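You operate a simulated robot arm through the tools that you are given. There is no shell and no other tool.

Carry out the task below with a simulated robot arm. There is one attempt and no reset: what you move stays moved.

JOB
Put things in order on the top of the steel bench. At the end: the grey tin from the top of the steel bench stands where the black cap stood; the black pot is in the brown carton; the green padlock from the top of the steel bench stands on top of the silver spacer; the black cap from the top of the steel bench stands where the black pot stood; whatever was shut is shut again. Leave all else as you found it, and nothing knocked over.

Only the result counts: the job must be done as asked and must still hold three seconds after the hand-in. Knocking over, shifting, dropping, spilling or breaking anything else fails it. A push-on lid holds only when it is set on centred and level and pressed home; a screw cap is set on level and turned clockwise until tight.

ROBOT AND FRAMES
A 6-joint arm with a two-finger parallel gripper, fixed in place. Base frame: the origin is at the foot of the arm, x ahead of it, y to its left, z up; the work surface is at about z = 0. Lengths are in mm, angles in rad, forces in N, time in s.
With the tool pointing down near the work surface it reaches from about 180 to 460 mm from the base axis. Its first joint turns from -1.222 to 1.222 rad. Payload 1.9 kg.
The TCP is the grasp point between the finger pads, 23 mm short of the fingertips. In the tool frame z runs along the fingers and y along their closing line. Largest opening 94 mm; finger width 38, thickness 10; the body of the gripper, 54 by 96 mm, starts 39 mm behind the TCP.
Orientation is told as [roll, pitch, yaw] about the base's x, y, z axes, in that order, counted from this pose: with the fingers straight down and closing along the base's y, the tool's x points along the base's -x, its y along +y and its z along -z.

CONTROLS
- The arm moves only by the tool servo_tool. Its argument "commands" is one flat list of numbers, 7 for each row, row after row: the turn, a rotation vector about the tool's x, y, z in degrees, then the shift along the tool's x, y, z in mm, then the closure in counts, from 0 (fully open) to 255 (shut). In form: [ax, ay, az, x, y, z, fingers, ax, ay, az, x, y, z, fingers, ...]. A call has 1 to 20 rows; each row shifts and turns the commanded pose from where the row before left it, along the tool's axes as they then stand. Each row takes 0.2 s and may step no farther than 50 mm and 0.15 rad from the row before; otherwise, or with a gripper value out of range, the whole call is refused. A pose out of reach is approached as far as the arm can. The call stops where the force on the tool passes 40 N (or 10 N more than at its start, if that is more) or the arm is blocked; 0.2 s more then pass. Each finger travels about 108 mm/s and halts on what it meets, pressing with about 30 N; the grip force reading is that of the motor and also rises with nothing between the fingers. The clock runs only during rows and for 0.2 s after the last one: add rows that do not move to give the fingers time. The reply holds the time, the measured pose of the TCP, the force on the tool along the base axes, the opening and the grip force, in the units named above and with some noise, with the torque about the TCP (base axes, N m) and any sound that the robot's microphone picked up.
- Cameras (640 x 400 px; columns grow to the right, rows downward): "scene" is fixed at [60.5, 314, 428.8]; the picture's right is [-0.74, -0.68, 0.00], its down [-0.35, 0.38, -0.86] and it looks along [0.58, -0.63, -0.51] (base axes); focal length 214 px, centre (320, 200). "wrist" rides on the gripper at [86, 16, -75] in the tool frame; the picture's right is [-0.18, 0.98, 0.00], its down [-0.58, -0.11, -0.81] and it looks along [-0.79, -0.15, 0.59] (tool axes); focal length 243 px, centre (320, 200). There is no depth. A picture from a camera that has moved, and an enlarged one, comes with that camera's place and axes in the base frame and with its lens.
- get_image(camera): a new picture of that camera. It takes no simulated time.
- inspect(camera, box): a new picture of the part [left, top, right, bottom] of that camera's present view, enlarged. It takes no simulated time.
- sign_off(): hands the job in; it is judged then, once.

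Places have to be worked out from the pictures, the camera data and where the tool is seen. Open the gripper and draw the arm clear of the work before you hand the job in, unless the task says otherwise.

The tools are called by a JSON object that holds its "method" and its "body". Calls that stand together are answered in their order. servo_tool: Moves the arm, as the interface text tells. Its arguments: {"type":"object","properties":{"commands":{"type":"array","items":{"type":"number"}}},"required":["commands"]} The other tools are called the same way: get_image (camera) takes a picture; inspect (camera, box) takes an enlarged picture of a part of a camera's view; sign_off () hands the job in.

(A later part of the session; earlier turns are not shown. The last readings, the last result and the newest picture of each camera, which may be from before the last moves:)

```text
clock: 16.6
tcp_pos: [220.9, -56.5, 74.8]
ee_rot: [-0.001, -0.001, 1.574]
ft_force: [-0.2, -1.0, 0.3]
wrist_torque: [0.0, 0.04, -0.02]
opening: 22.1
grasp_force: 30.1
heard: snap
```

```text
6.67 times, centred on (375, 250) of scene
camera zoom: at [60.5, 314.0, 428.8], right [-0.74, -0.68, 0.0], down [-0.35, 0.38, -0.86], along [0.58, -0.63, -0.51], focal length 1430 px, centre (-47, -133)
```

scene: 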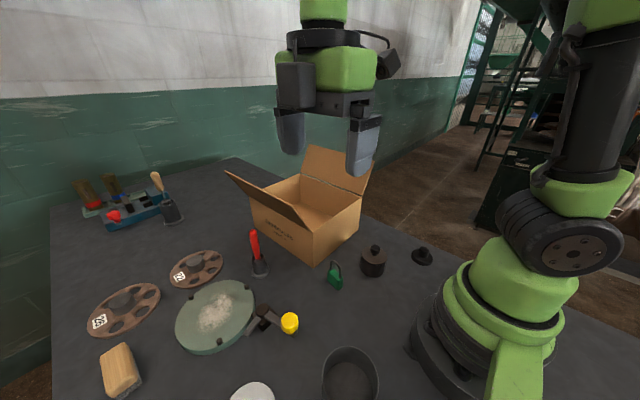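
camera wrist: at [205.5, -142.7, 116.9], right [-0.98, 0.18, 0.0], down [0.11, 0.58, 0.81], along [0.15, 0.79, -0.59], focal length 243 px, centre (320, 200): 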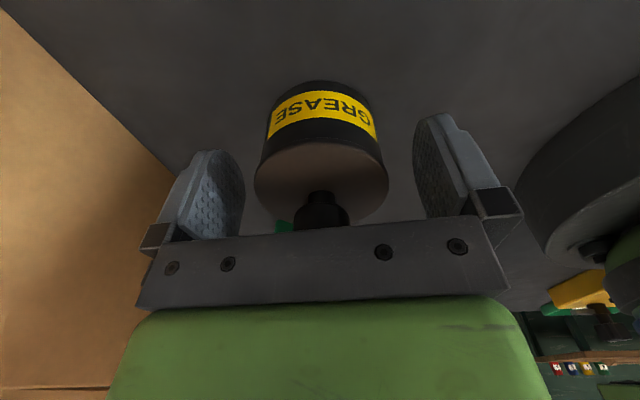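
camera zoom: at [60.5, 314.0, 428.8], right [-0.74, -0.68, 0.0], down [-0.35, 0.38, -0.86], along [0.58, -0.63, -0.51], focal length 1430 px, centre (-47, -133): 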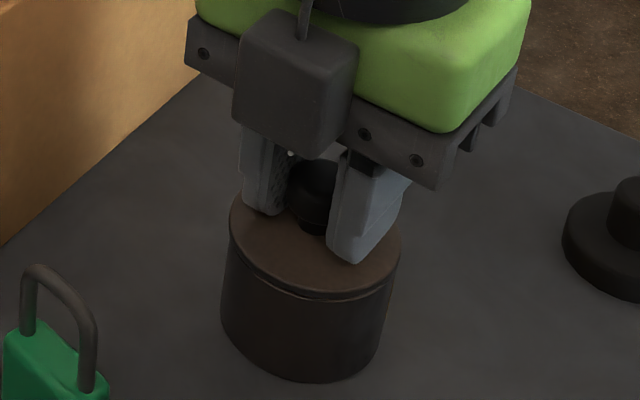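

The lid popped off cleanly and is held by its knob. I raise it and carry it to a clear parking spot near (185,100).

{"method": "servo_tool", "body": {"commands": [0, 0, 0, 0, 0, -15, 255, 0, 0, 0, 0, 0, -25, 255, 0, 0, 0, 0, 0, -25, 255, 0, 0, 0, -39, 9, 0, 255, 0, 0, 0, -39, 9, 0, 255, 0, 0, 0, -39, 9, 0, 255, 0, 0, 0, -39, 9, 0, 255, 0, 0, 0, 0, 0, 0, 255]}}

{"method": "get_image", "body": {"camera": "scene"}}

{"method": "get_image", "body": {"camera": "wrist"}}

```text
clock: 18.4
tcp_pos: [181.6, 98.9, 142.2]
ee_rot: [-0.003, -0.001, 1.575]
ft_force: [0.3, -1.2, -0.3]
wrist_torque: [0.0, 0.03, -0.02]
opening: 0.0
grasp_force: 30.5
```

```text
taken
```

scene: 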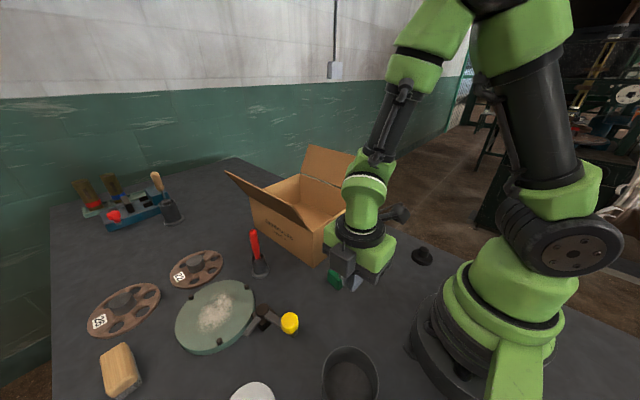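

```text
taken
camera wrist: at [167.0, 13.0, 216.3], right [-0.98, 0.18, 0.0], down [0.11, 0.58, 0.81], along [0.15, 0.79, -0.59], focal length 243 px, centre (320, 200)
```

wrist: 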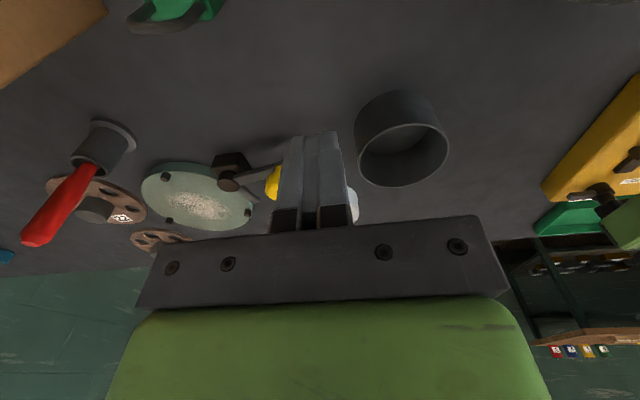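

The opening reads 0 – the lid slipped out of the grip. I look for where it ended up.

{"method": "inspect", "body": {"camera": "scene", "box": [300, 220, 460, 320]}}

{"method": "inspect", "body": {"camera": "wrist", "box": [60, 0, 380, 200]}}

```text
4.00 times, centred on (380, 270) of scene
camera zoom: at [60.5, 314.1, 428.8], right [-0.74, -0.68, 0.0], down [-0.35, 0.38, -0.86], along [0.58, -0.63, -0.51], focal length 858 px, centre (80, -80)
```

zoom: 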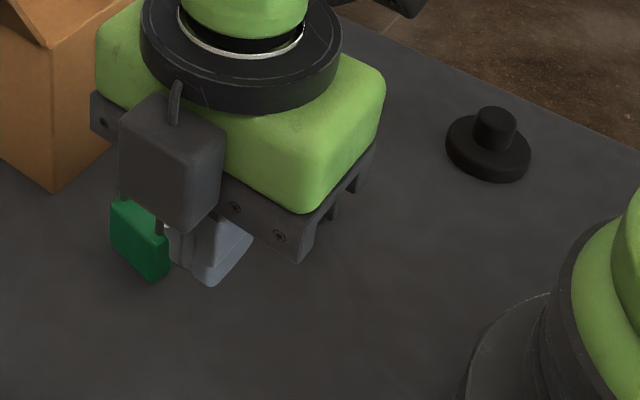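

```text
2.00 times, centred on (220, 100) of wrist
camera zoom: at [167.0, 13.0, 216.3], right [-0.98, 0.18, 0.0], down [0.11, 0.58, 0.81], along [0.15, 0.79, -0.59], focal length 485 px, centre (520, 400)
```

zoom: 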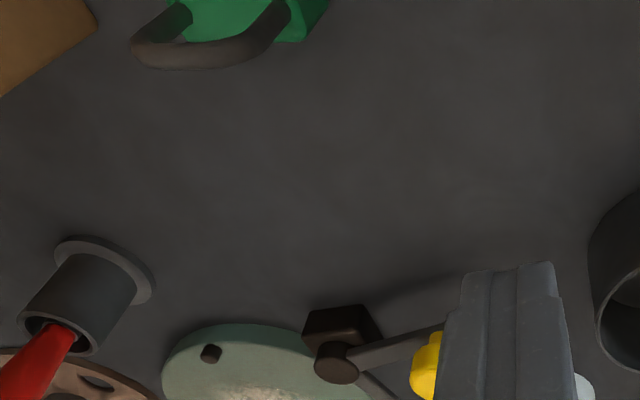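

The hand blocks the pot from the scene camera; I raise it straight up to clear the view.

{"method": "servo_tool", "body": {"commands": [0, 0, 0, 0, 0, -40, 255, 0, 0, 0, 0, 0, -40, 255, 0, 0, 0, 0, 0, -40, 255, 0, 0, 0, 0, 0, -30, 255]}}

{"method": "inspect", "body": {"camera": "scene", "box": [260, 180, 460, 320]}}

{"method": "get_image", "body": {"camera": "scene"}}

```text
clock: 19.4
tcp_pos: [186.7, 97.9, 290.1]
ee_rot: [-0.002, -0.002, 1.575]
ft_force: [-0.7, -1.0, -0.2]
wrist_torque: [-0.02, -0.01, -0.02]
opening: 0.1
grasp_force: 30.9
```

```text
2.86 times, centred on (360, 250) of scene
camera zoom: at [60.5, 314.0, 428.8], right [-0.74, -0.68, 0.0], down [-0.35, 0.38, -0.86], along [0.58, -0.63, -0.51], focal length 613 px, centre (206, 57)
```

zoom: 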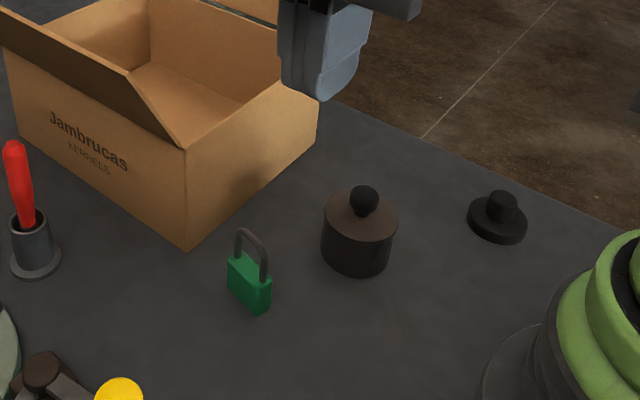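

```text
taken
```

scene: 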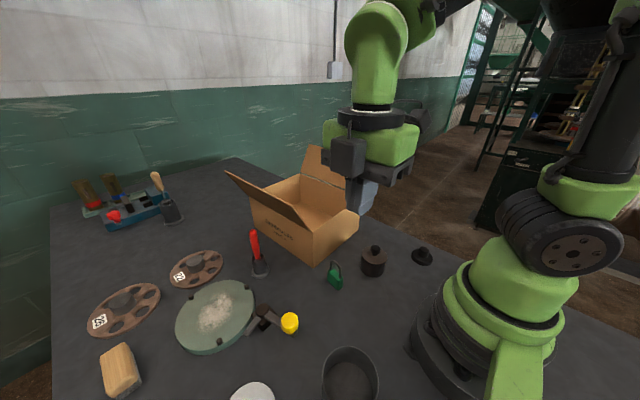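

Luckily the lid slipped out early and sits on the pot. I inspect its seating.

{"method": "inspect", "body": {"camera": "scene", "box": [350, 235, 400, 285]}}

```text
8.00 times, centred on (375, 260) of scene
camera zoom: at [60.5, 314.0, 428.8], right [-0.74, -0.68, 0.0], down [-0.35, 0.38, -0.86], along [0.58, -0.63, -0.51], focal length 1716 px, centre (-120, -280)
```

zoom: 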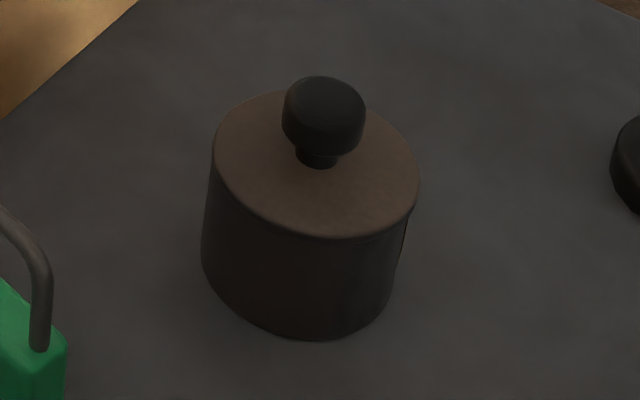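

The lid rests on the pot, apparently level. I return above the pot with the fingers part-open to retry the knob with a slower lift.

{"method": "servo_tool", "body": {"commands": [0, 0, 0, 38.5, -8.3, 10, 100, 0, 0, 0, 38.5, -8.3, 10, 100, 0, 0, 0, 38.5, -8.3, 10, 100, 0, 0, 0, 38.5, -8.3, 10, 100, 0, 0, 0, 0, 0, 35, 100, 0, 0, 0, 0, 0, 35, 100, 0, 0, 0, 0, 0, 35, 100, 0, 0, 0, 0, 0, 35, 100, 0, 0, 0, 0, 0, 0, 100]}}

{"method": "inspect", "body": {"camera": "wrist", "box": [220, 20, 420, 220]}}

```text
clock: 21.4
tcp_pos: [217.2, -53.9, 109.2]
ee_rot: [-0.002, -0.001, 1.575]
ft_force: [-0.4, 0.6, -0.5]
wrist_torque: [0.01, 0.03, -0.03]
opening: 57.2
grasp_force: 0.1
```

```text
2.00 times, centred on (320, 120) of wrist
camera zoom: at [202.6, -140.9, 185.0], right [-0.98, 0.18, 0.0], down [0.11, 0.58, 0.81], along [0.15, 0.79, -0.59], focal length 485 px, centre (320, 360)
```

zoom: 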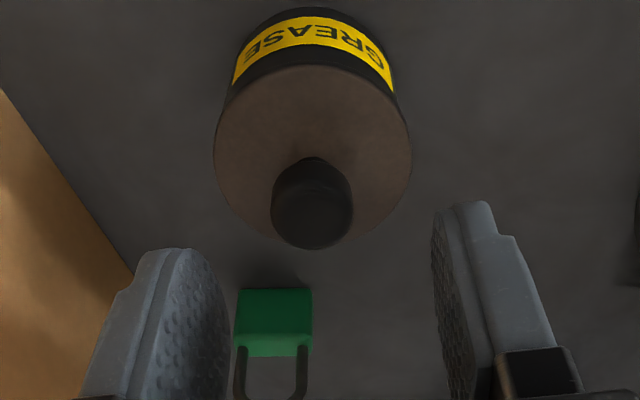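

The knob is about 2 mm off in x and y. I correct, descend to z≈74.5, and close on the knob.

{"method": "servo_tool", "body": {"commands": [0, 0, 0, 2, -2, 12, 100, 0, 0, 0, 0, 0, 12, 100, 0, 0, 0, 0, 0, 10.5, 100, 0, 0, 0, 0, 0, 0, 100, 0, 0, 0, 0, 0, 0, 100]}}

{"method": "inspect", "body": {"camera": "wrist", "box": [220, 50, 420, 230]}}

{"method": "inspect", "body": {"camera": "scene", "box": [340, 220, 410, 280]}}

```text
clock: 22.6
tcp_pos: [217.6, -59.0, 75.9]
ee_rot: [-0.002, -0.002, 1.575]
ft_force: [1.1, -0.2, 0.0]
wrist_torque: [0.0, -0.02, -0.01]
opening: 57.2
grasp_force: 0.0
```

```text
2.22 times, centred on (320, 140) of wrist
camera zoom: at [203.2, -144.3, 151.0], right [-0.98, 0.18, 0.0], down [0.11, 0.58, 0.81], along [0.15, 0.79, -0.59], focal length 539 px, centre (320, 333)
```

zoom: 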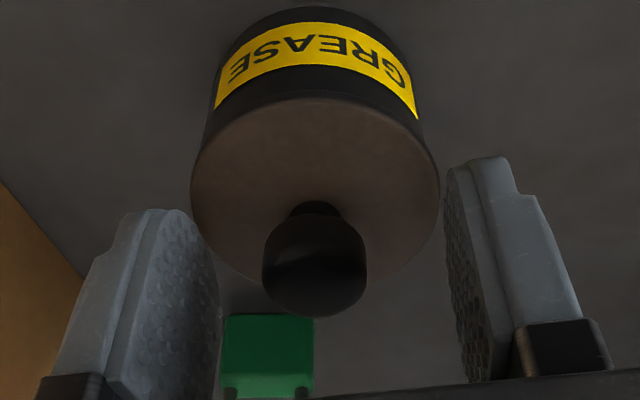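

```text
6.67 times, centred on (375, 250) of scene
camera zoom: at [60.5, 314.0, 428.8], right [-0.74, -0.68, 0.0], down [-0.35, 0.38, -0.86], along [0.58, -0.63, -0.51], focal length 1430 px, centre (-47, -133)
```

zoom: 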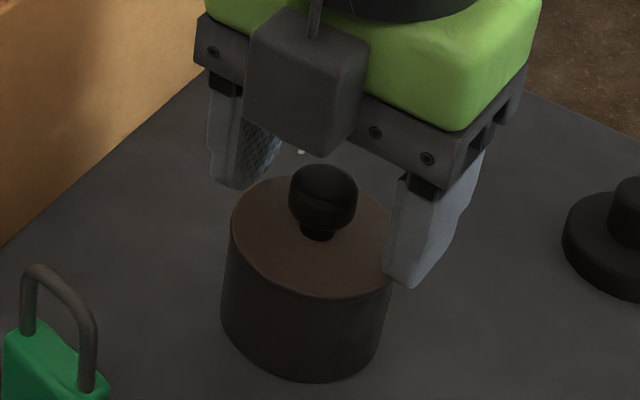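

Tips are ~3 mm above the lid. I go down 2 mm more, nudge 1 mm in x, and close.

{"method": "servo_tool", "body": {"commands": [0, 0, 0, 0, -1, 2, 100, 0, 0, 0, 0, 0, 0, 160, 0, 0, 0, 0, 0, 0, 255, 0, 0, 0, 0, 0, 0, 255]}}

{"method": "inspect", "body": {"camera": "wrist", "box": [220, 50, 420, 230]}}

{"method": "inspect", "body": {"camera": "scene", "box": [340, 220, 410, 280]}}

```text
clock: 23.6
tcp_pos: [219.6, -57.7, 75.5]
ee_rot: [-0.003, -0.002, 1.575]
ft_force: [0.0, 0.4, 0.5]
wrist_torque: [0.0, -0.02, 0.0]
opening: 22.2
grasp_force: 30.2
```

```text
2.22 times, centred on (320, 140) of wrist
camera zoom: at [205.0, -144.0, 149.5], right [-0.98, 0.18, 0.0], down [0.11, 0.58, 0.81], along [0.15, 0.79, -0.59], focal length 539 px, centre (320, 333)
```

zoom: 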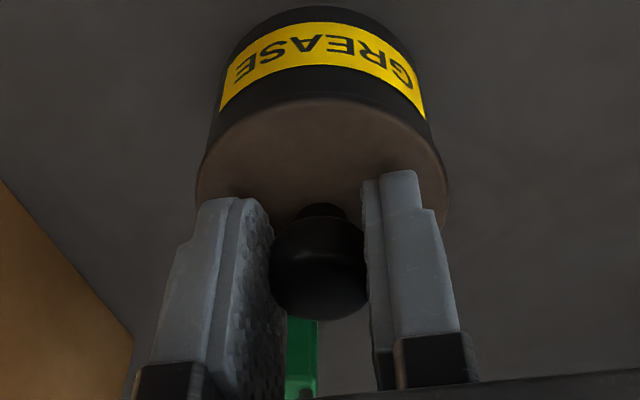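

```text
6.67 times, centred on (375, 250) of scene
camera zoom: at [60.5, 314.0, 428.8], right [-0.74, -0.68, 0.0], down [-0.35, 0.38, -0.86], along [0.58, -0.63, -0.51], focal length 1430 px, centre (-47, -133)
```

zoom: 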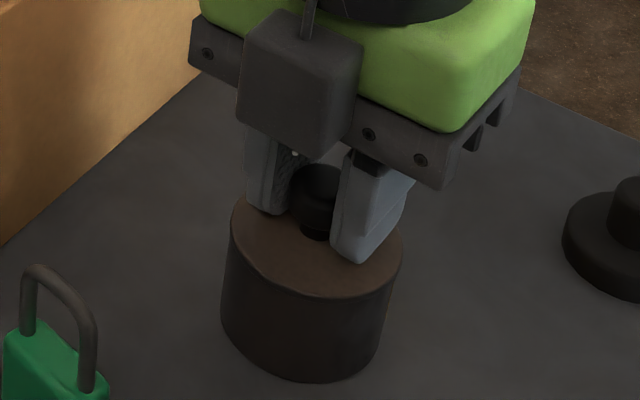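

Gripped with no snap and little force. I lift slowly 4 mm and check.

{"method": "servo_tool", "body": {"commands": [0, 0, 0, 0, 0, -1, 255, 0, 0, 0, 0, 0, -1, 255, 0, 0, 0, 0, 0, -1, 255, 0, 0, 0, 0, 0, -1, 255, 0, 0, 0, 0, 0, 0, 255]}}

{"method": "inspect", "body": {"camera": "wrist", "box": [220, 50, 420, 230]}}

{"method": "inspect", "body": {"camera": "scene", "box": [340, 220, 410, 280]}}

```text
clock: 24.8
tcp_pos: [221.2, -56.8, 77.8]
ee_rot: [-0.002, -0.002, 1.573]
ft_force: [0.3, 0.7, 0.4]
wrist_torque: [0.02, -0.02, 0.0]
opening: 22.3
grasp_force: 30.0
```

```text
2.22 times, centred on (320, 140) of wrist
camera zoom: at [206.0, -144.4, 153.4], right [-0.98, 0.18, 0.0], down [0.11, 0.58, 0.81], along [0.15, 0.79, -0.59], focal length 539 px, centre (320, 333)
```

zoom: 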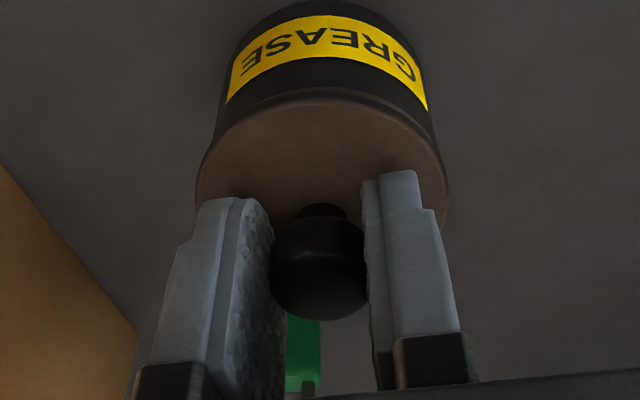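

```text
6.67 times, centred on (375, 250) of scene
camera zoom: at [60.5, 314.0, 428.8], right [-0.74, -0.68, 0.0], down [-0.35, 0.38, -0.86], along [0.58, -0.63, -0.51], focal length 1430 px, centre (-47, -133)
```

zoom: 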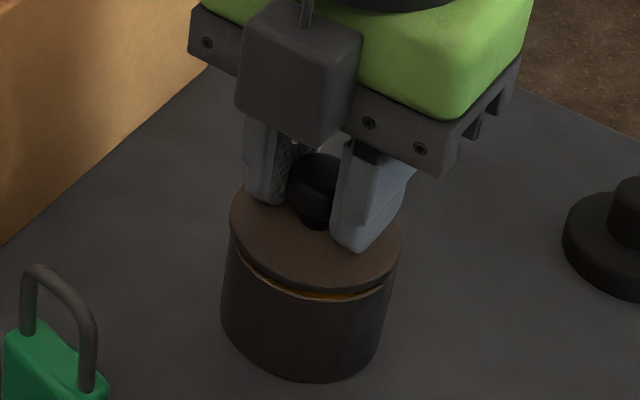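

The lid is rising with the knob, gripping firmly. I continue slowly upward.

{"method": "servo_tool", "body": {"commands": [0, 0, 0, 0, 0, -2, 255, 0, 0, 0, 0, 0, -3, 255, 0, 0, 0, 0, 0, -4, 255, 0, 0, 0, 0, 0, -5, 255, 0, 0, 0, 0, 0, -5, 255, 0, 0, 0, 0, 0, 0, 255]}}

{"method": "inspect", "body": {"camera": "scene", "box": [340, 220, 410, 280]}}

```text
clock: 26.2
tcp_pos: [219.3, -56.5, 97.2]
ee_rot: [-0.003, -0.002, 1.575]
ft_force: [0.7, -0.7, -0.3]
wrist_torque: [0.03, 0.01, 0.02]
opening: 22.2
grasp_force: 29.6
```

```text
6.67 times, centred on (375, 250) of scene
camera zoom: at [60.5, 314.0, 428.8], right [-0.74, -0.68, 0.0], down [-0.35, 0.38, -0.86], along [0.58, -0.63, -0.51], focal length 1430 px, centre (-47, -133)
```

zoom: 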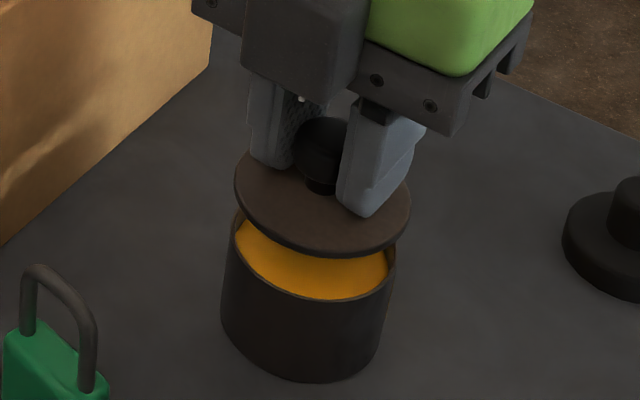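

The lid is free and stable in the grip. I raise a bit more and carry it gently to (185,100).

{"method": "servo_tool", "body": {"commands": [0, 0, 0, 0, 0, -6, 255, 0, 0, 0, 0, 0, -8, 255, 0, 0, 0, 0, 0, -8, 255, 0, 0, 0, -10, 2.2, 0, 255, 0, 0, 0, -18, 4, 0, 255, 0, 0, 0, -20, 4.4, 0, 255, 0, 0, 0, -20, 4.4, 0, 255, 0, 0, 0, -20, 4.4, 0, 255, 0, 0, 0, -20, 4.4, 0, 255, 0, 0, 0, -20, 4.4, 0, 255, 0, 0, 0, -18, 4, 0, 255, 0, 0, 0, -10, 2.2, 0, 255, 0, 0, 0, 0, 0, 0, 255]}}

{"method": "get_image", "body": {"camera": "wrist"}}

{"method": "get_image", "body": {"camera": "scene"}}

```text
clock: 29.0
tcp_pos: [187.0, 99.2, 120.6]
ee_rot: [0.0, -0.002, 1.574]
ft_force: [-0.5, -0.6, -0.3]
wrist_torque: [0.0, 0.0, 0.0]
opening: 22.1
grasp_force: 29.9
```

```text
taken
camera wrist: at [171.2, 13.3, 196.1], right [-0.98, 0.18, 0.0], down [0.11, 0.58, 0.81], along [0.15, 0.79, -0.59], focal length 243 px, centre (320, 200)
```

wrist: 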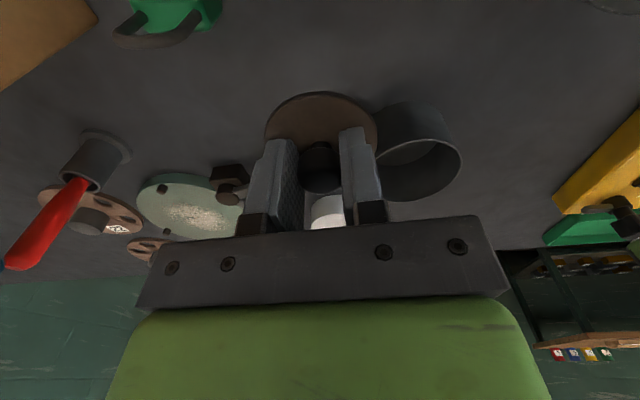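

```text
taken
```

scene: 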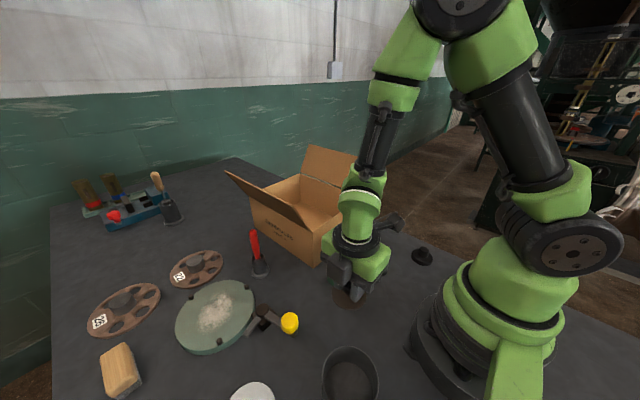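

Parking spot is clear. I lower the lid toward the table, slowing near the end.

{"method": "servo_tool", "body": {"commands": [0, 0, 0, 0, 0, 10, 255, 0, 0, 0, 0, 0, 15, 255, 0, 0, 0, 0, 0, 15, 255, 0, 0, 0, 0, 0, 15, 255, 0, 0, 0, 0, 0, 15, 255, 0, 0, 0, 0, 0, 10, 255, 0, 0, 0, 0, 0, 5, 255, 0, 0, 0, 0, 0, 0, 255]}}

{"method": "inspect", "body": {"camera": "wrist", "box": [220, 60, 420, 240]}}

{"method": "inspect", "body": {"camera": "scene", "box": [290, 240, 410, 330]}}

```text
clock: 30.8
tcp_pos: [186.1, 98.9, 34.4]
ee_rot: [-0.002, -0.002, 1.576]
ft_force: [-8.6, 0.7, 35.4]
wrist_torque: [0.05, 0.16, 0.04]
opening: 22.2
grasp_force: 30.4
```

```text
2.22 times, centred on (320, 150) of wrist
camera zoom: at [171.5, 13.2, 109.7], right [-0.98, 0.18, 0.0], down [0.11, 0.58, 0.81], along [0.15, 0.79, -0.59], focal length 539 px, centre (320, 311)
```

zoom: 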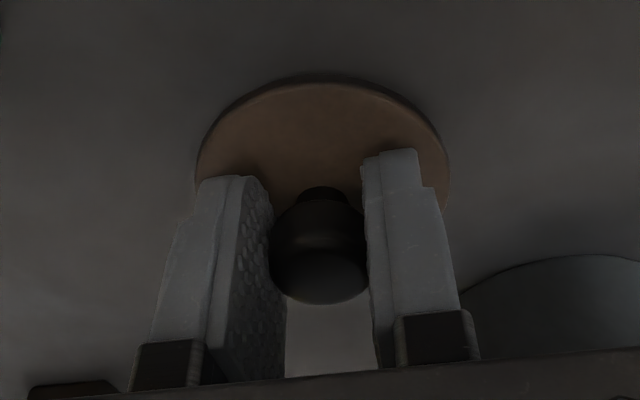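

```text
4.44 times, centred on (350, 285) of scene
camera zoom: at [60.5, 314.0, 428.9], right [-0.74, -0.68, 0.0], down [-0.35, 0.38, -0.86], along [0.58, -0.63, -0.51], focal length 953 px, centre (187, -178)
```

zoom: 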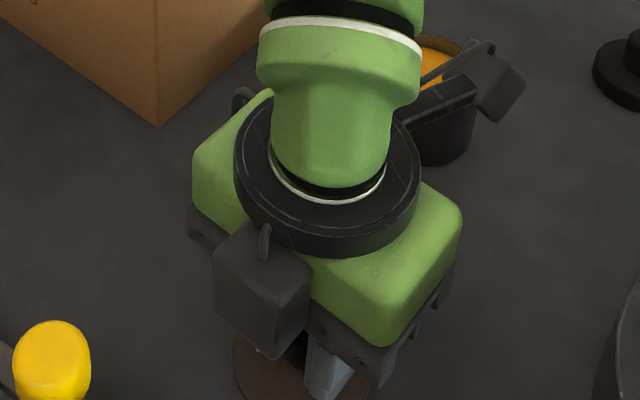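

Lid touched down (35 N). I back off about 3 mm to unload, then check before releasing.

{"method": "servo_tool", "body": {"commands": [0, 0, 0, 0, 0, -1.5, 255, 0, 0, 0, 0, 0, -1.5, 255, 0, 0, 0, 0, 0, 0, 255]}}

{"method": "inspect", "body": {"camera": "wrist", "box": [220, 60, 420, 240]}}

```text
clock: 31.6
tcp_pos: [185.7, 99.1, 37.7]
ee_rot: [0.001, -0.002, 1.576]
ft_force: [0.7, -1.1, -0.7]
wrist_torque: [0.02, 0.0, 0.02]
opening: 22.0
grasp_force: 29.8
```

```text
2.22 times, centred on (320, 150) of wrist
camera zoom: at [171.0, 12.2, 112.6], right [-0.98, 0.18, 0.0], down [0.11, 0.58, 0.81], along [0.15, 0.79, -0.59], focal length 539 px, centre (320, 311)
```

zoom: 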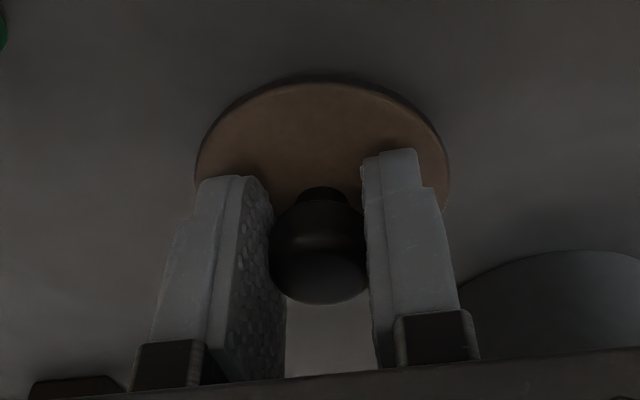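

Force is zero; I lower 0.8 mm and open the fingers slowly to release the lid.

{"method": "servo_tool", "body": {"commands": [0, 0, 0, 0, 0, 0.8, 255, 0, 0, 0, 0, 0, 0, 190, 0, 0, 0, 0, 0, 0, 130, 0, 0, 0, 0, 0, 0, 130]}}

{"method": "inspect", "body": {"camera": "wrist", "box": [220, 60, 420, 240]}}

```text
clock: 32.6
tcp_pos: [186.2, 98.4, 36.0]
ee_rot: [-0.002, -0.002, 1.576]
ft_force: [0.5, 0.4, 0.5]
wrist_torque: [0.03, 0.02, -0.01]
opening: 46.1
grasp_force: 0.1
```

```text
2.22 times, centred on (320, 150) of wrist
camera zoom: at [171.2, 12.3, 111.7], right [-0.98, 0.18, 0.0], down [0.11, 0.58, 0.81], along [0.15, 0.79, -0.59], focal length 539 px, centre (320, 311)
```

zoom: 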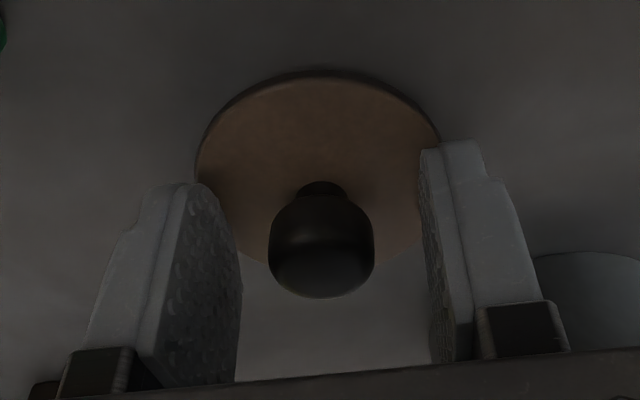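

The lid stands parked near (187,98). I rise, open fully and move back over the open pot.

{"method": "servo_tool", "body": {"commands": [0, 0, 0, 0, 0, -10, 130, 0, 0, 0, 0, 0, -25, 130, 0, 0, 0, 0, 0, -40, 60, 0, 0, 0, 38.8, -8.3, 0, 0, 0, 0, 0, 38.8, -8.3, 0, 0, 0, 0, 0, 38.8, -8.3, 0, 0, 0, 0, 0, 38.8, -8.3, 0, 0, 0, 0, 0, 0, 0, 0, 0]}}

{"method": "get_image", "body": {"camera": "wrist"}}

{"method": "inspect", "body": {"camera": "scene", "box": [280, 200, 440, 330]}}

```text
clock: 34.4
tcp_pos: [220.5, -55.3, 111.1]
ee_rot: [-0.002, -0.003, 1.575]
ft_force: [-0.3, -0.4, 0.3]
wrist_torque: [-0.02, 0.01, -0.01]
opening: 93.9
grasp_force: 0.2
```

```text
taken
camera wrist: at [205.0, -141.7, 186.5], right [-0.98, 0.18, 0.0], down [0.11, 0.58, 0.81], along [0.15, 0.79, -0.59], focal length 243 px, centre (320, 200)
```

wrist: 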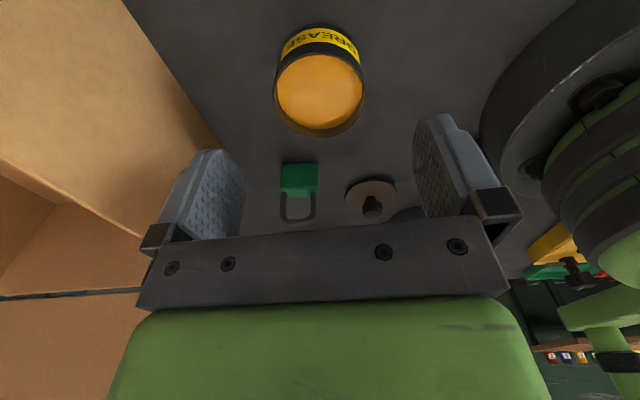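

```text
3.08 times, centred on (360, 265) of scene
camera zoom: at [60.5, 314.0, 428.8], right [-0.74, -0.68, 0.0], down [-0.35, 0.38, -0.86], along [0.58, -0.63, -0.51], focal length 660 px, centre (197, 0)
```

zoom: 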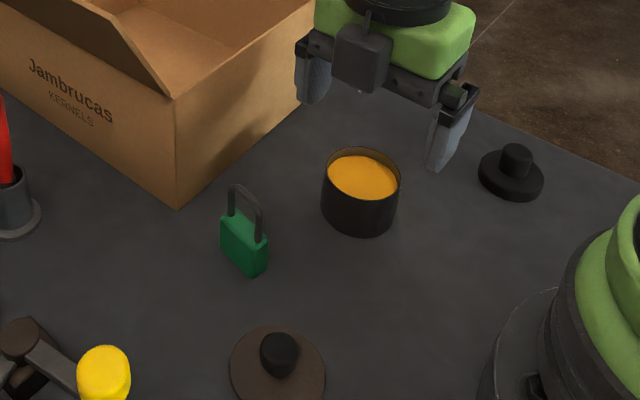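

Open pot is centred below. I descend to z≈37 around the body.

{"method": "servo_tool", "body": {"commands": [0, 0, 0, 0, 0, 18, 0, 0, 0, 0, 0, 0, 20, 0, 0, 0, 0, 0, 0, 20, 0, 0, 0, 0, 0, 0, 16, 0, 0, 0, 0, 0, 0, 0, 0]}}

{"method": "inspect", "body": {"camera": "wrist", "box": [180, 60, 460, 240]}}

```text
clock: 35.6
tcp_pos: [220.4, -57.9, 38.0]
ee_rot: [-0.002, -0.001, 1.575]
ft_force: [-0.1, 0.8, 0.3]
wrist_torque: [0.03, -0.03, 0.01]
opening: 94.1
grasp_force: 0.0
```

```text
2.22 times, centred on (320, 150) of wrist
camera zoom: at [205.2, -143.9, 113.5], right [-0.98, 0.18, 0.0], down [0.11, 0.58, 0.81], along [0.15, 0.79, -0.59], focal length 539 px, centre (320, 311)
```

zoom: 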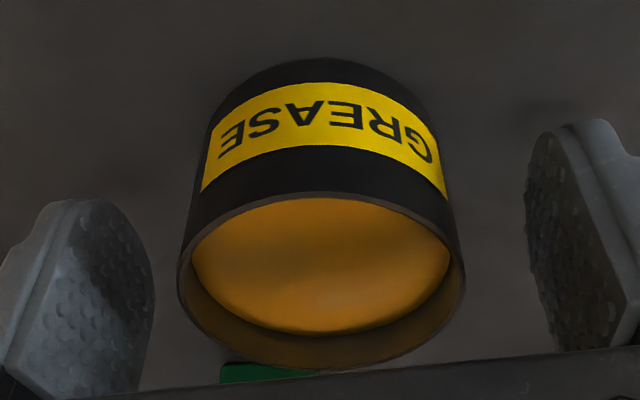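

The body is centred between the pads. I close on it.

{"method": "servo_tool", "body": {"commands": [0, 0, 0, 0, 0, 0, 80, 0, 0, 0, 0, 0, 0, 255, 0, 0, 0, 0, 0, 0, 255, 0, 0, 0, 0, 0, 0, 255]}}

{"method": "inspect", "body": {"camera": "wrist", "box": [180, 60, 460, 240]}}

```text
clock: 36.6
tcp_pos: [220.0, -58.4, 38.6]
ee_rot: [-0.004, 0.0, 1.574]
ft_force: [-0.9, -0.8, -0.2]
wrist_torque: [0.0, -0.02, -0.02]
opening: 58.2
grasp_force: 30.0
```

```text
2.22 times, centred on (320, 150) of wrist
camera zoom: at [205.1, -143.9, 113.7], right [-0.98, 0.18, 0.0], down [0.11, 0.58, 0.81], along [0.15, 0.79, -0.59], focal length 539 px, centre (320, 311)
```

zoom: 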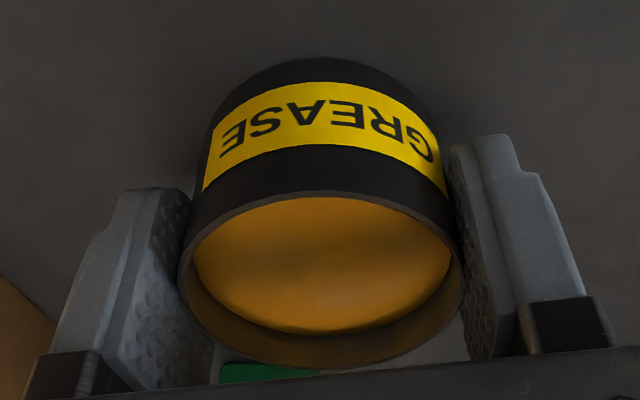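

Body gripped at 58.2 mm. I lift gently and check the grip.

{"method": "servo_tool", "body": {"commands": [0, 0, 0, 0, 0, -2, 255, 0, 0, 0, 0, 0, -4, 255, 0, 0, 0, 0, 0, -6, 255, 0, 0, 0, 0, 0, -8, 255, 0, 0, 0, 0, 0, 0, 255]}}

{"method": "inspect", "body": {"camera": "scene", "box": [280, 200, 440, 330]}}

{"method": "inspect", "body": {"camera": "wrist", "box": [180, 60, 460, 240]}}

```text
clock: 37.8
tcp_pos: [220.4, -56.6, 57.7]
ee_rot: [-0.002, -0.001, 1.574]
ft_force: [0.7, -0.2, -3.4]
wrist_torque: [-0.01, 0.04, 0.03]
opening: 58.2
grasp_force: 30.0
```

```text
3.08 times, centred on (360, 265) of scene
camera zoom: at [60.5, 314.0, 428.8], right [-0.74, -0.68, 0.0], down [-0.35, 0.38, -0.86], along [0.58, -0.63, -0.51], focal length 660 px, centre (197, 0)
```

zoom: 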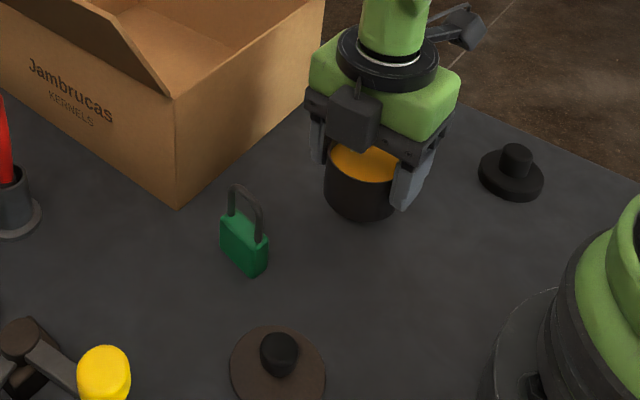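

```text
2.22 times, centred on (320, 150) of wrist
camera zoom: at [204.7, -143.5, 133.0], right [-0.98, 0.18, 0.0], down [0.11, 0.58, 0.81], along [0.15, 0.79, -0.59], focal length 539 px, centre (320, 311)
```

zoom: 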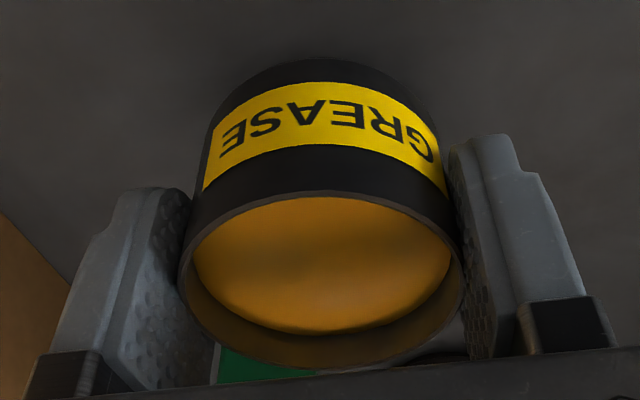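

The pot weighs about 3.4 N and is held level. I raise it to z≈200 to clear the carton wall (≈118 mm) and flaps.

{"method": "servo_tool", "body": {"commands": [0, 0, 0, 0, 0, -12, 255, 0, 0, 0, 0, 0, -20, 255, 0, 0, 0, 0, 0, -22, 255, 0, 0, 0, 0, 0, -22, 255, 0, 0, 0, 0, 0, -22, 255, 0, 0, 0, 0, 0, -22, 255, 0, 0, 0, 0, 0, -16, 255, 0, 0, 0, 0, 0, -8, 255, 0, 0, 0, 0, 0, 0, 255]}}

```text
clock: 39.8
tcp_pos: [220.7, -55.9, 202.0]
ee_rot: [-0.001, -0.001, 1.573]
ft_force: [0.1, -0.3, -3.3]
wrist_torque: [-0.03, 0.01, -0.01]
opening: 58.1
grasp_force: 30.0
```

The pot is still held (−3.3 N, opening 58.1). I carry it forward to above (415,-40).

{"method": "servo_tool", "body": {"commands": [0, 0, 0, -1, -8, 0, 255, 0, 0, 0, -1, -16, 0, 255, 0, 0, 0, -2, -22, 0, 255, 0, 0, 0, -2, -22, 0, 255, 0, 0, 0, -2, -22, 0, 255, 0, 0, 0, -2, -22, 0, 255, 0, 0, 0, -2, -22, 0, 255, 0, 0, 0, -2, -22, 0, 255, 0, 0, 0, -1, -18, 0, 255, 0, 0, 0, -1, -12, 0, 255, 0, 0, 0, 0, -8, 0, 255, 0, 0, 0, 0, 0, 0, 255]}}

{"method": "get_image", "body": {"camera": "scene"}}

{"method": "get_image", "body": {"camera": "wrist"}}

```text
clock: 42.4
tcp_pos: [411.5, -41.1, 200.7]
ee_rot: [0.001, -0.001, 1.574]
ft_force: [-0.6, -0.6, -2.6]
wrist_torque: [0.0, -0.01, 0.0]
opening: 57.8
grasp_force: 29.8
```

```text
taken
```

scene: 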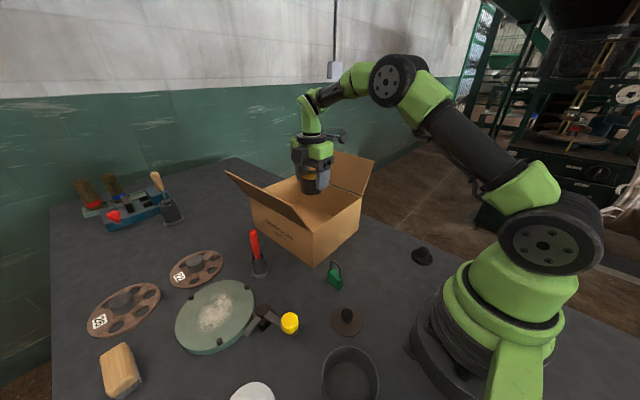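

```text
taken
camera wrist: at [398.0, -126.6, 276.2], right [-0.98, 0.18, 0.0], down [0.11, 0.58, 0.81], along [0.15, 0.79, -0.59], focal length 243 px, centre (320, 200)
```

wrist: 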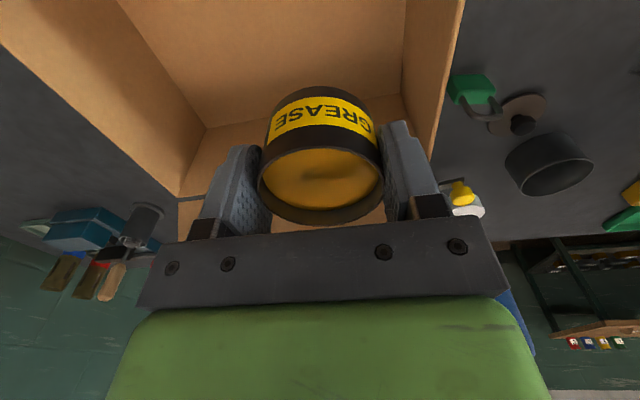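

The pot is above the carton, clear of the front wall. I lower it into the carton to about 20 mm above the floor.

{"method": "servo_tool", "body": {"commands": [0, 0, 0, 0, 0, 12, 255, 0, 0, 0, 0, 0, 20, 255, 0, 0, 0, 0, 0, 20, 255, 0, 0, 0, 0, 0, 20, 255, 0, 0, 0, 0, 0, 20, 255, 0, 0, 0, 0, 0, 20, 255, 0, 0, 0, 0, 0, 16, 255, 0, 0, 0, 0, 0, 8, 255, 0, 0, 0, 0, 0, 0, 255]}}

{"method": "get_image", "body": {"camera": "scene"}}

{"method": "get_image", "body": {"camera": "wrist"}}

```text
clock: 44.4
tcp_pos: [414.3, -40.2, 64.3]
ee_rot: [0.0, -0.001, 1.572]
ft_force: [0.0, 0.3, -2.9]
wrist_torque: [0.0, 0.0, 0.0]
opening: 58.0
grasp_force: 29.4
```

```text
taken
```

scene: 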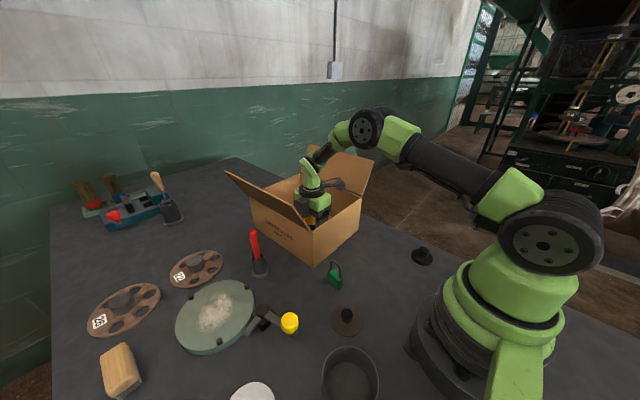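

```text
taken
camera wrist: at [399.4, -125.5, 139.6], right [-0.98, 0.18, 0.0], down [0.11, 0.58, 0.81], along [0.15, 0.79, -0.59], focal length 243 px, centre (320, 200)
```

wrist: 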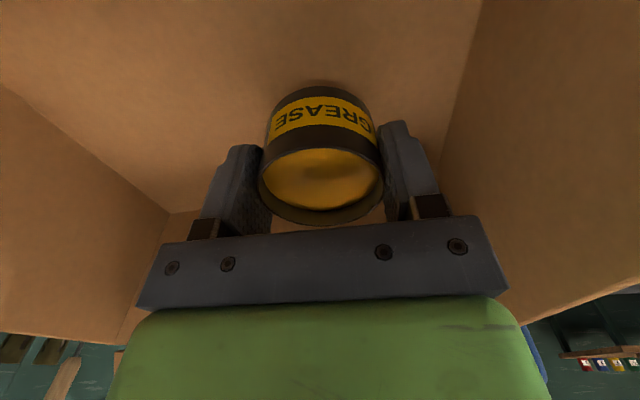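

Still clear on all sides. I lower the remaining distance in shrinking steps, watching for floor contact.

{"method": "servo_tool", "body": {"commands": [0, 0, 0, 0, 0, 8, 255, 0, 0, 0, 0, 0, 6, 255, 0, 0, 0, 0, 0, 4, 255, 0, 0, 0, 0, 0, 2, 255, 0, 0, 0, 0, 0, 0, 255]}}

```text
clock: 45.6
tcp_pos: [413.7, -40.1, 45.2]
ee_rot: [-0.002, -0.001, 1.574]
ft_force: [0.3, 0.2, -2.8]
wrist_torque: [0.02, 0.0, -0.03]
opening: 57.9
grasp_force: 30.0
```

Not yet touching (−2.8 N). I continue in 1 mm steps.

{"method": "servo_tool", "body": {"commands": [0, 0, 0, 0, 0, 1, 255, 0, 0, 0, 0, 0, 1, 255, 0, 0, 0, 0, 0, 0, 255]}}

```text
clock: 46.4
tcp_pos: [415.1, -40.7, 44.4]
ee_rot: [-0.006, -0.002, 1.575]
ft_force: [-5.7, -1.5, 24.6]
wrist_torque: [0.14, 0.54, 0.22]
opening: 58.0
grasp_force: 29.5
```

Floor contact (24.6 N). I back off 1.5 mm to unload before release.

{"method": "servo_tool", "body": {"commands": [0, 0, 0, 0, 0, -1.5, 255, 0, 0, 0, 0, 0, 0, 255]}}

{"method": "inspect", "body": {"camera": "wrist", "box": [180, 60, 460, 240]}}

```text
clock: 47.0
tcp_pos: [413.5, -39.2, 44.0]
ee_rot: [-0.001, -0.003, 1.575]
ft_force: [4.3, -1.1, 5.7]
wrist_torque: [0.0, -0.1, -0.04]
opening: 57.5
grasp_force: 29.8
```

```text
2.22 times, centred on (320, 150) of wrist
camera zoom: at [398.7, -125.5, 118.7], right [-0.98, 0.18, 0.0], down [0.11, 0.58, 0.81], along [0.15, 0.79, -0.59], focal length 539 px, centre (320, 311)
```

zoom: 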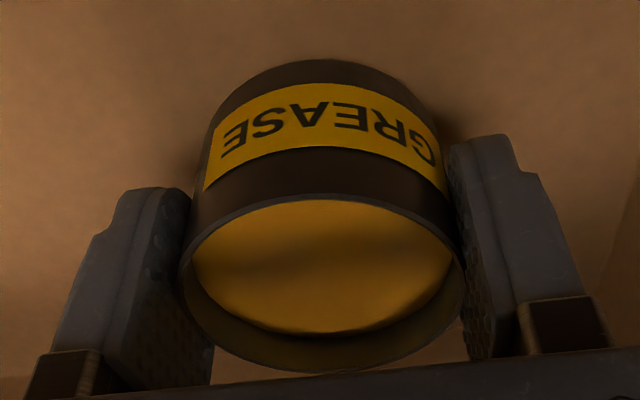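

Light contact remains; the pot stands on the carton floor. I open to about 80 mm and rise straight up.

{"method": "servo_tool", "body": {"commands": [0, 0, 0, 0, 0, 0, 70, 0, 0, 0, 0, 0, 0, 40, 0, 0, 0, 0, 0, 0, 40, 0, 0, 0, 0, 0, -10, 40, 0, 0, 0, 0, 0, -20, 40, 0, 0, 0, 0, 0, -30, 40, 0, 0, 0, 0, 0, -40, 40, 0, 0, 0, 0, 0, -40, 40, 0, 0, 0, 0, 0, -20, 40, 0, 0, 0, 0, 0, 0, 40]}}

{"method": "get_image", "body": {"camera": "wrist"}}

{"method": "inspect", "body": {"camera": "scene", "box": [220, 140, 390, 270]}}

```text
clock: 49.2
tcp_pos: [414.9, -40.9, 205.2]
ee_rot: [-0.002, -0.002, 1.575]
ft_force: [-0.2, 0.0, 0.3]
wrist_torque: [-0.02, -0.02, 0.0]
opening: 79.3
grasp_force: 0.0
```

```text
taken
camera wrist: at [399.7, -126.2, 280.7], right [-0.98, 0.18, 0.0], down [0.11, 0.58, 0.81], along [0.15, 0.79, -0.59], focal length 243 px, centre (320, 200)
```

wrist: 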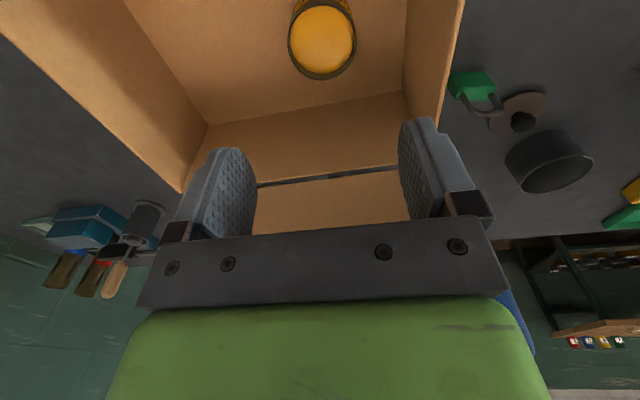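

```text
3.08 times, centred on (305, 205) of scene
camera zoom: at [60.5, 314.0, 428.8], right [-0.74, -0.68, 0.0], down [-0.35, 0.38, -0.86], along [0.58, -0.63, -0.51], focal length 660 px, centre (366, 185)
```

zoom: 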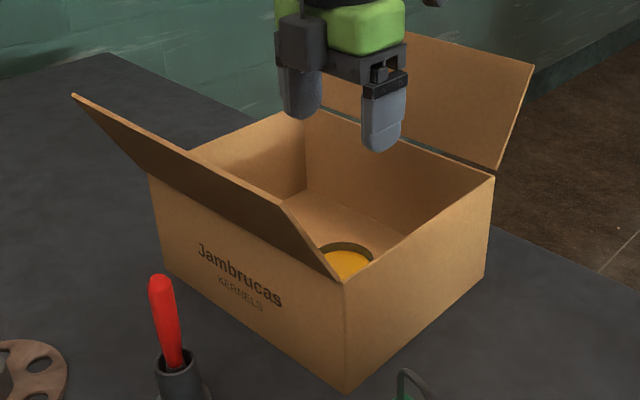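

The pot stands upright in the carton, open. Now I fetch the lid: back in x first, then +y to above (187,98).

{"method": "servo_tool", "body": {"commands": [0, 0, 0, 0, 30, 0, 100, 0, 0, 0, 0, 40, 0, 100, 0, 0, 0, 0, 40, 0, 100, 0, 0, 0, 0, 40, 0, 100, 0, 0, 0, 0, 40, 0, 100, 0, 0, 0, 0, 37, 0, 100, 0, 0, 0, -35, 0, 0, 100, 0, 0, 0, -35, 0, 0, 100, 0, 0, 0, -35, 0, 0, 100, 0, 0, 0, -34, 0, 0, 100, 0, 0, 0, 0, 0, 40, 100, 0, 0, 0, 0, 0, 40, 100, 0, 0, 0, 0, 0, 35, 100, 0, 0, 0, 0, 0, 0, 100]}}

{"method": "get_image", "body": {"camera": "wrist"}}

```text
clock: 52.2
tcp_pos: [184.3, 100.5, 89.4]
ee_rot: [-0.002, -0.002, 1.574]
ft_force: [0.0, 0.0, -0.2]
wrist_torque: [-0.01, -0.02, 0.01]
opening: 57.1
grasp_force: 0.0
```

```text
taken
camera wrist: at [169.9, 14.7, 165.1], right [-0.98, 0.18, 0.0], down [0.11, 0.58, 0.81], along [0.15, 0.79, -0.59], focal length 243 px, centre (320, 200)
```

wrist: 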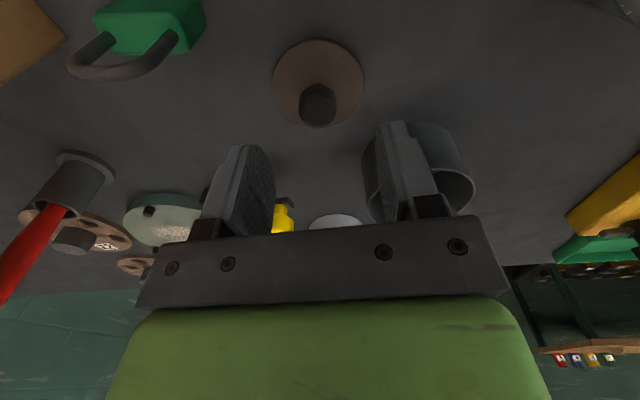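

The lid is just below; I correct by (+1.3, −2.4) mm and descend to z≈37.

{"method": "servo_tool", "body": {"commands": [0, 0, 0, 2.4, -1.3, 15, 100, 0, 0, 0, 0, 0, 20, 100, 0, 0, 0, 0, 0, 13, 100, 0, 0, 0, 0, 0, 3.5, 100, 0, 0, 0, 0, 0, 0, 100]}}

{"method": "inspect", "body": {"camera": "wrist", "box": [220, 60, 420, 240]}}

```text
clock: 53.4
tcp_pos: [187.5, 97.5, 39.1]
ee_rot: [-0.003, -0.002, 1.575]
ft_force: [-0.6, 0.0, 1.7]
wrist_torque: [0.0, -0.04, -0.03]
opening: 57.2
grasp_force: 0.0
```

```text
2.22 times, centred on (320, 150) of wrist
camera zoom: at [172.4, 11.6, 113.8], right [-0.98, 0.18, 0.0], down [0.11, 0.58, 0.81], along [0.15, 0.79, -0.59], focal length 539 px, centre (320, 311)
```

zoom: 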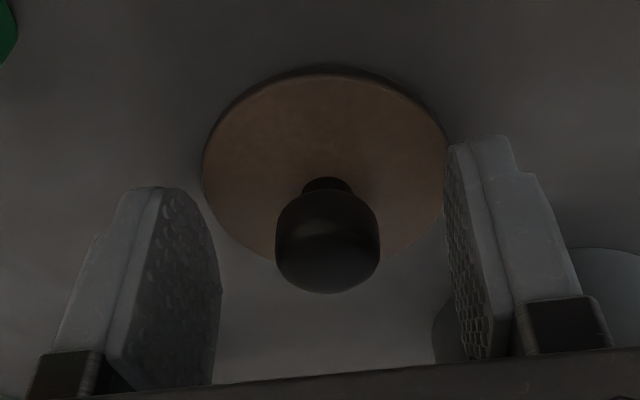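

Knob is ~1.4 mm to −x. I correct, lower 2 mm, and close on the knob.

{"method": "servo_tool", "body": {"commands": [0, 0, 0, -0.6, 1.4, 2, 100, 0, 0, 0, 0, 0, 0, 160, 0, 0, 0, 0, 0, 0, 255, 0, 0, 0, 0, 0, 0, 255]}}

{"method": "inspect", "body": {"camera": "wrist", "box": [220, 60, 420, 240]}}

```text
clock: 54.4
tcp_pos: [186.2, 98.7, 37.2]
ee_rot: [-0.001, 0.0, 1.575]
ft_force: [1.1, 0.1, -0.1]
wrist_torque: [0.03, -0.02, 0.0]
opening: 22.3
grasp_force: 29.8
```

```text
2.22 times, centred on (320, 150) of wrist
camera zoom: at [171.2, 11.9, 111.7], right [-0.98, 0.18, 0.0], down [0.11, 0.58, 0.81], along [0.15, 0.79, -0.59], focal length 539 px, centre (320, 311)
```

zoom: 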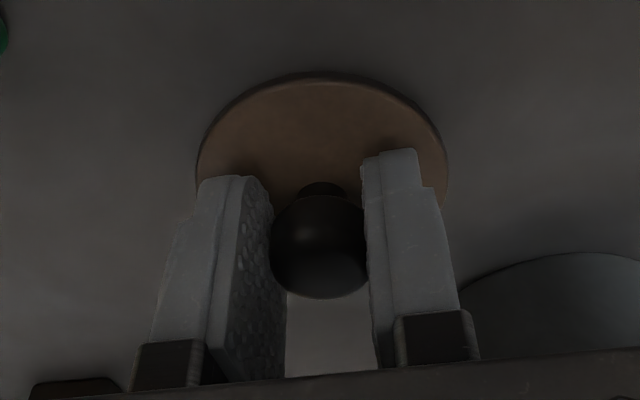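

Lid gripped again (22.3 mm). I lift slowly, then raise to carry height.

{"method": "servo_tool", "body": {"commands": [0, 0, 0, 0, 0, -2, 255, 0, 0, 0, 0, 0, -4, 255, 0, 0, 0, 0, 0, -8, 255, 0, 0, 0, 0, 0, -12, 255, 0, 0, 0, 0, 0, -18, 255, 0, 0, 0, 0, 0, -20, 255, 0, 0, 0, 0, 0, -22, 255, 0, 0, 0, 0, 0, -22, 255, 0, 0, 0, 0, 0, -22, 255, 0, 0, 0, 0, 0, -20, 255, 0, 0, 0, 0, 0, -10, 255, 0, 0, 0, 0, 0, -4, 255, 0, 0, 0, 0, 0, 0, 255]}}

{"method": "inspect", "body": {"camera": "wrist", "box": [220, 60, 420, 240]}}

```text
clock: 57.2
tcp_pos: [185.4, 96.8, 201.0]
ee_rot: [-0.002, -0.002, 1.575]
ft_force: [-0.2, 0.5, -0.2]
wrist_torque: [0.01, 0.02, 0.03]
opening: 22.1
grasp_force: 30.1
```

```text
2.22 times, centred on (320, 150) of wrist
camera zoom: at [171.2, 11.3, 276.9], right [-0.98, 0.18, 0.0], down [0.11, 0.58, 0.81], along [0.15, 0.79, -0.59], focal length 539 px, centre (320, 311)
```

zoom: 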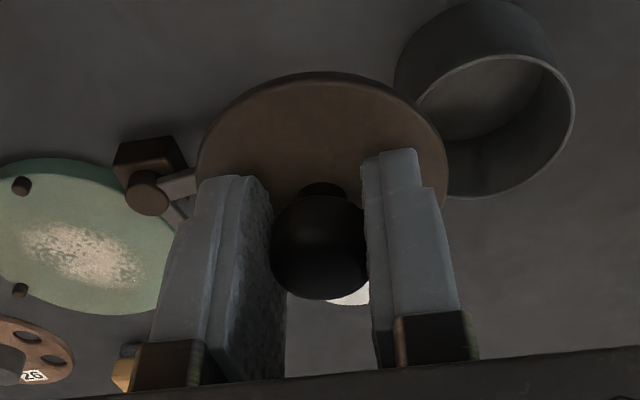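

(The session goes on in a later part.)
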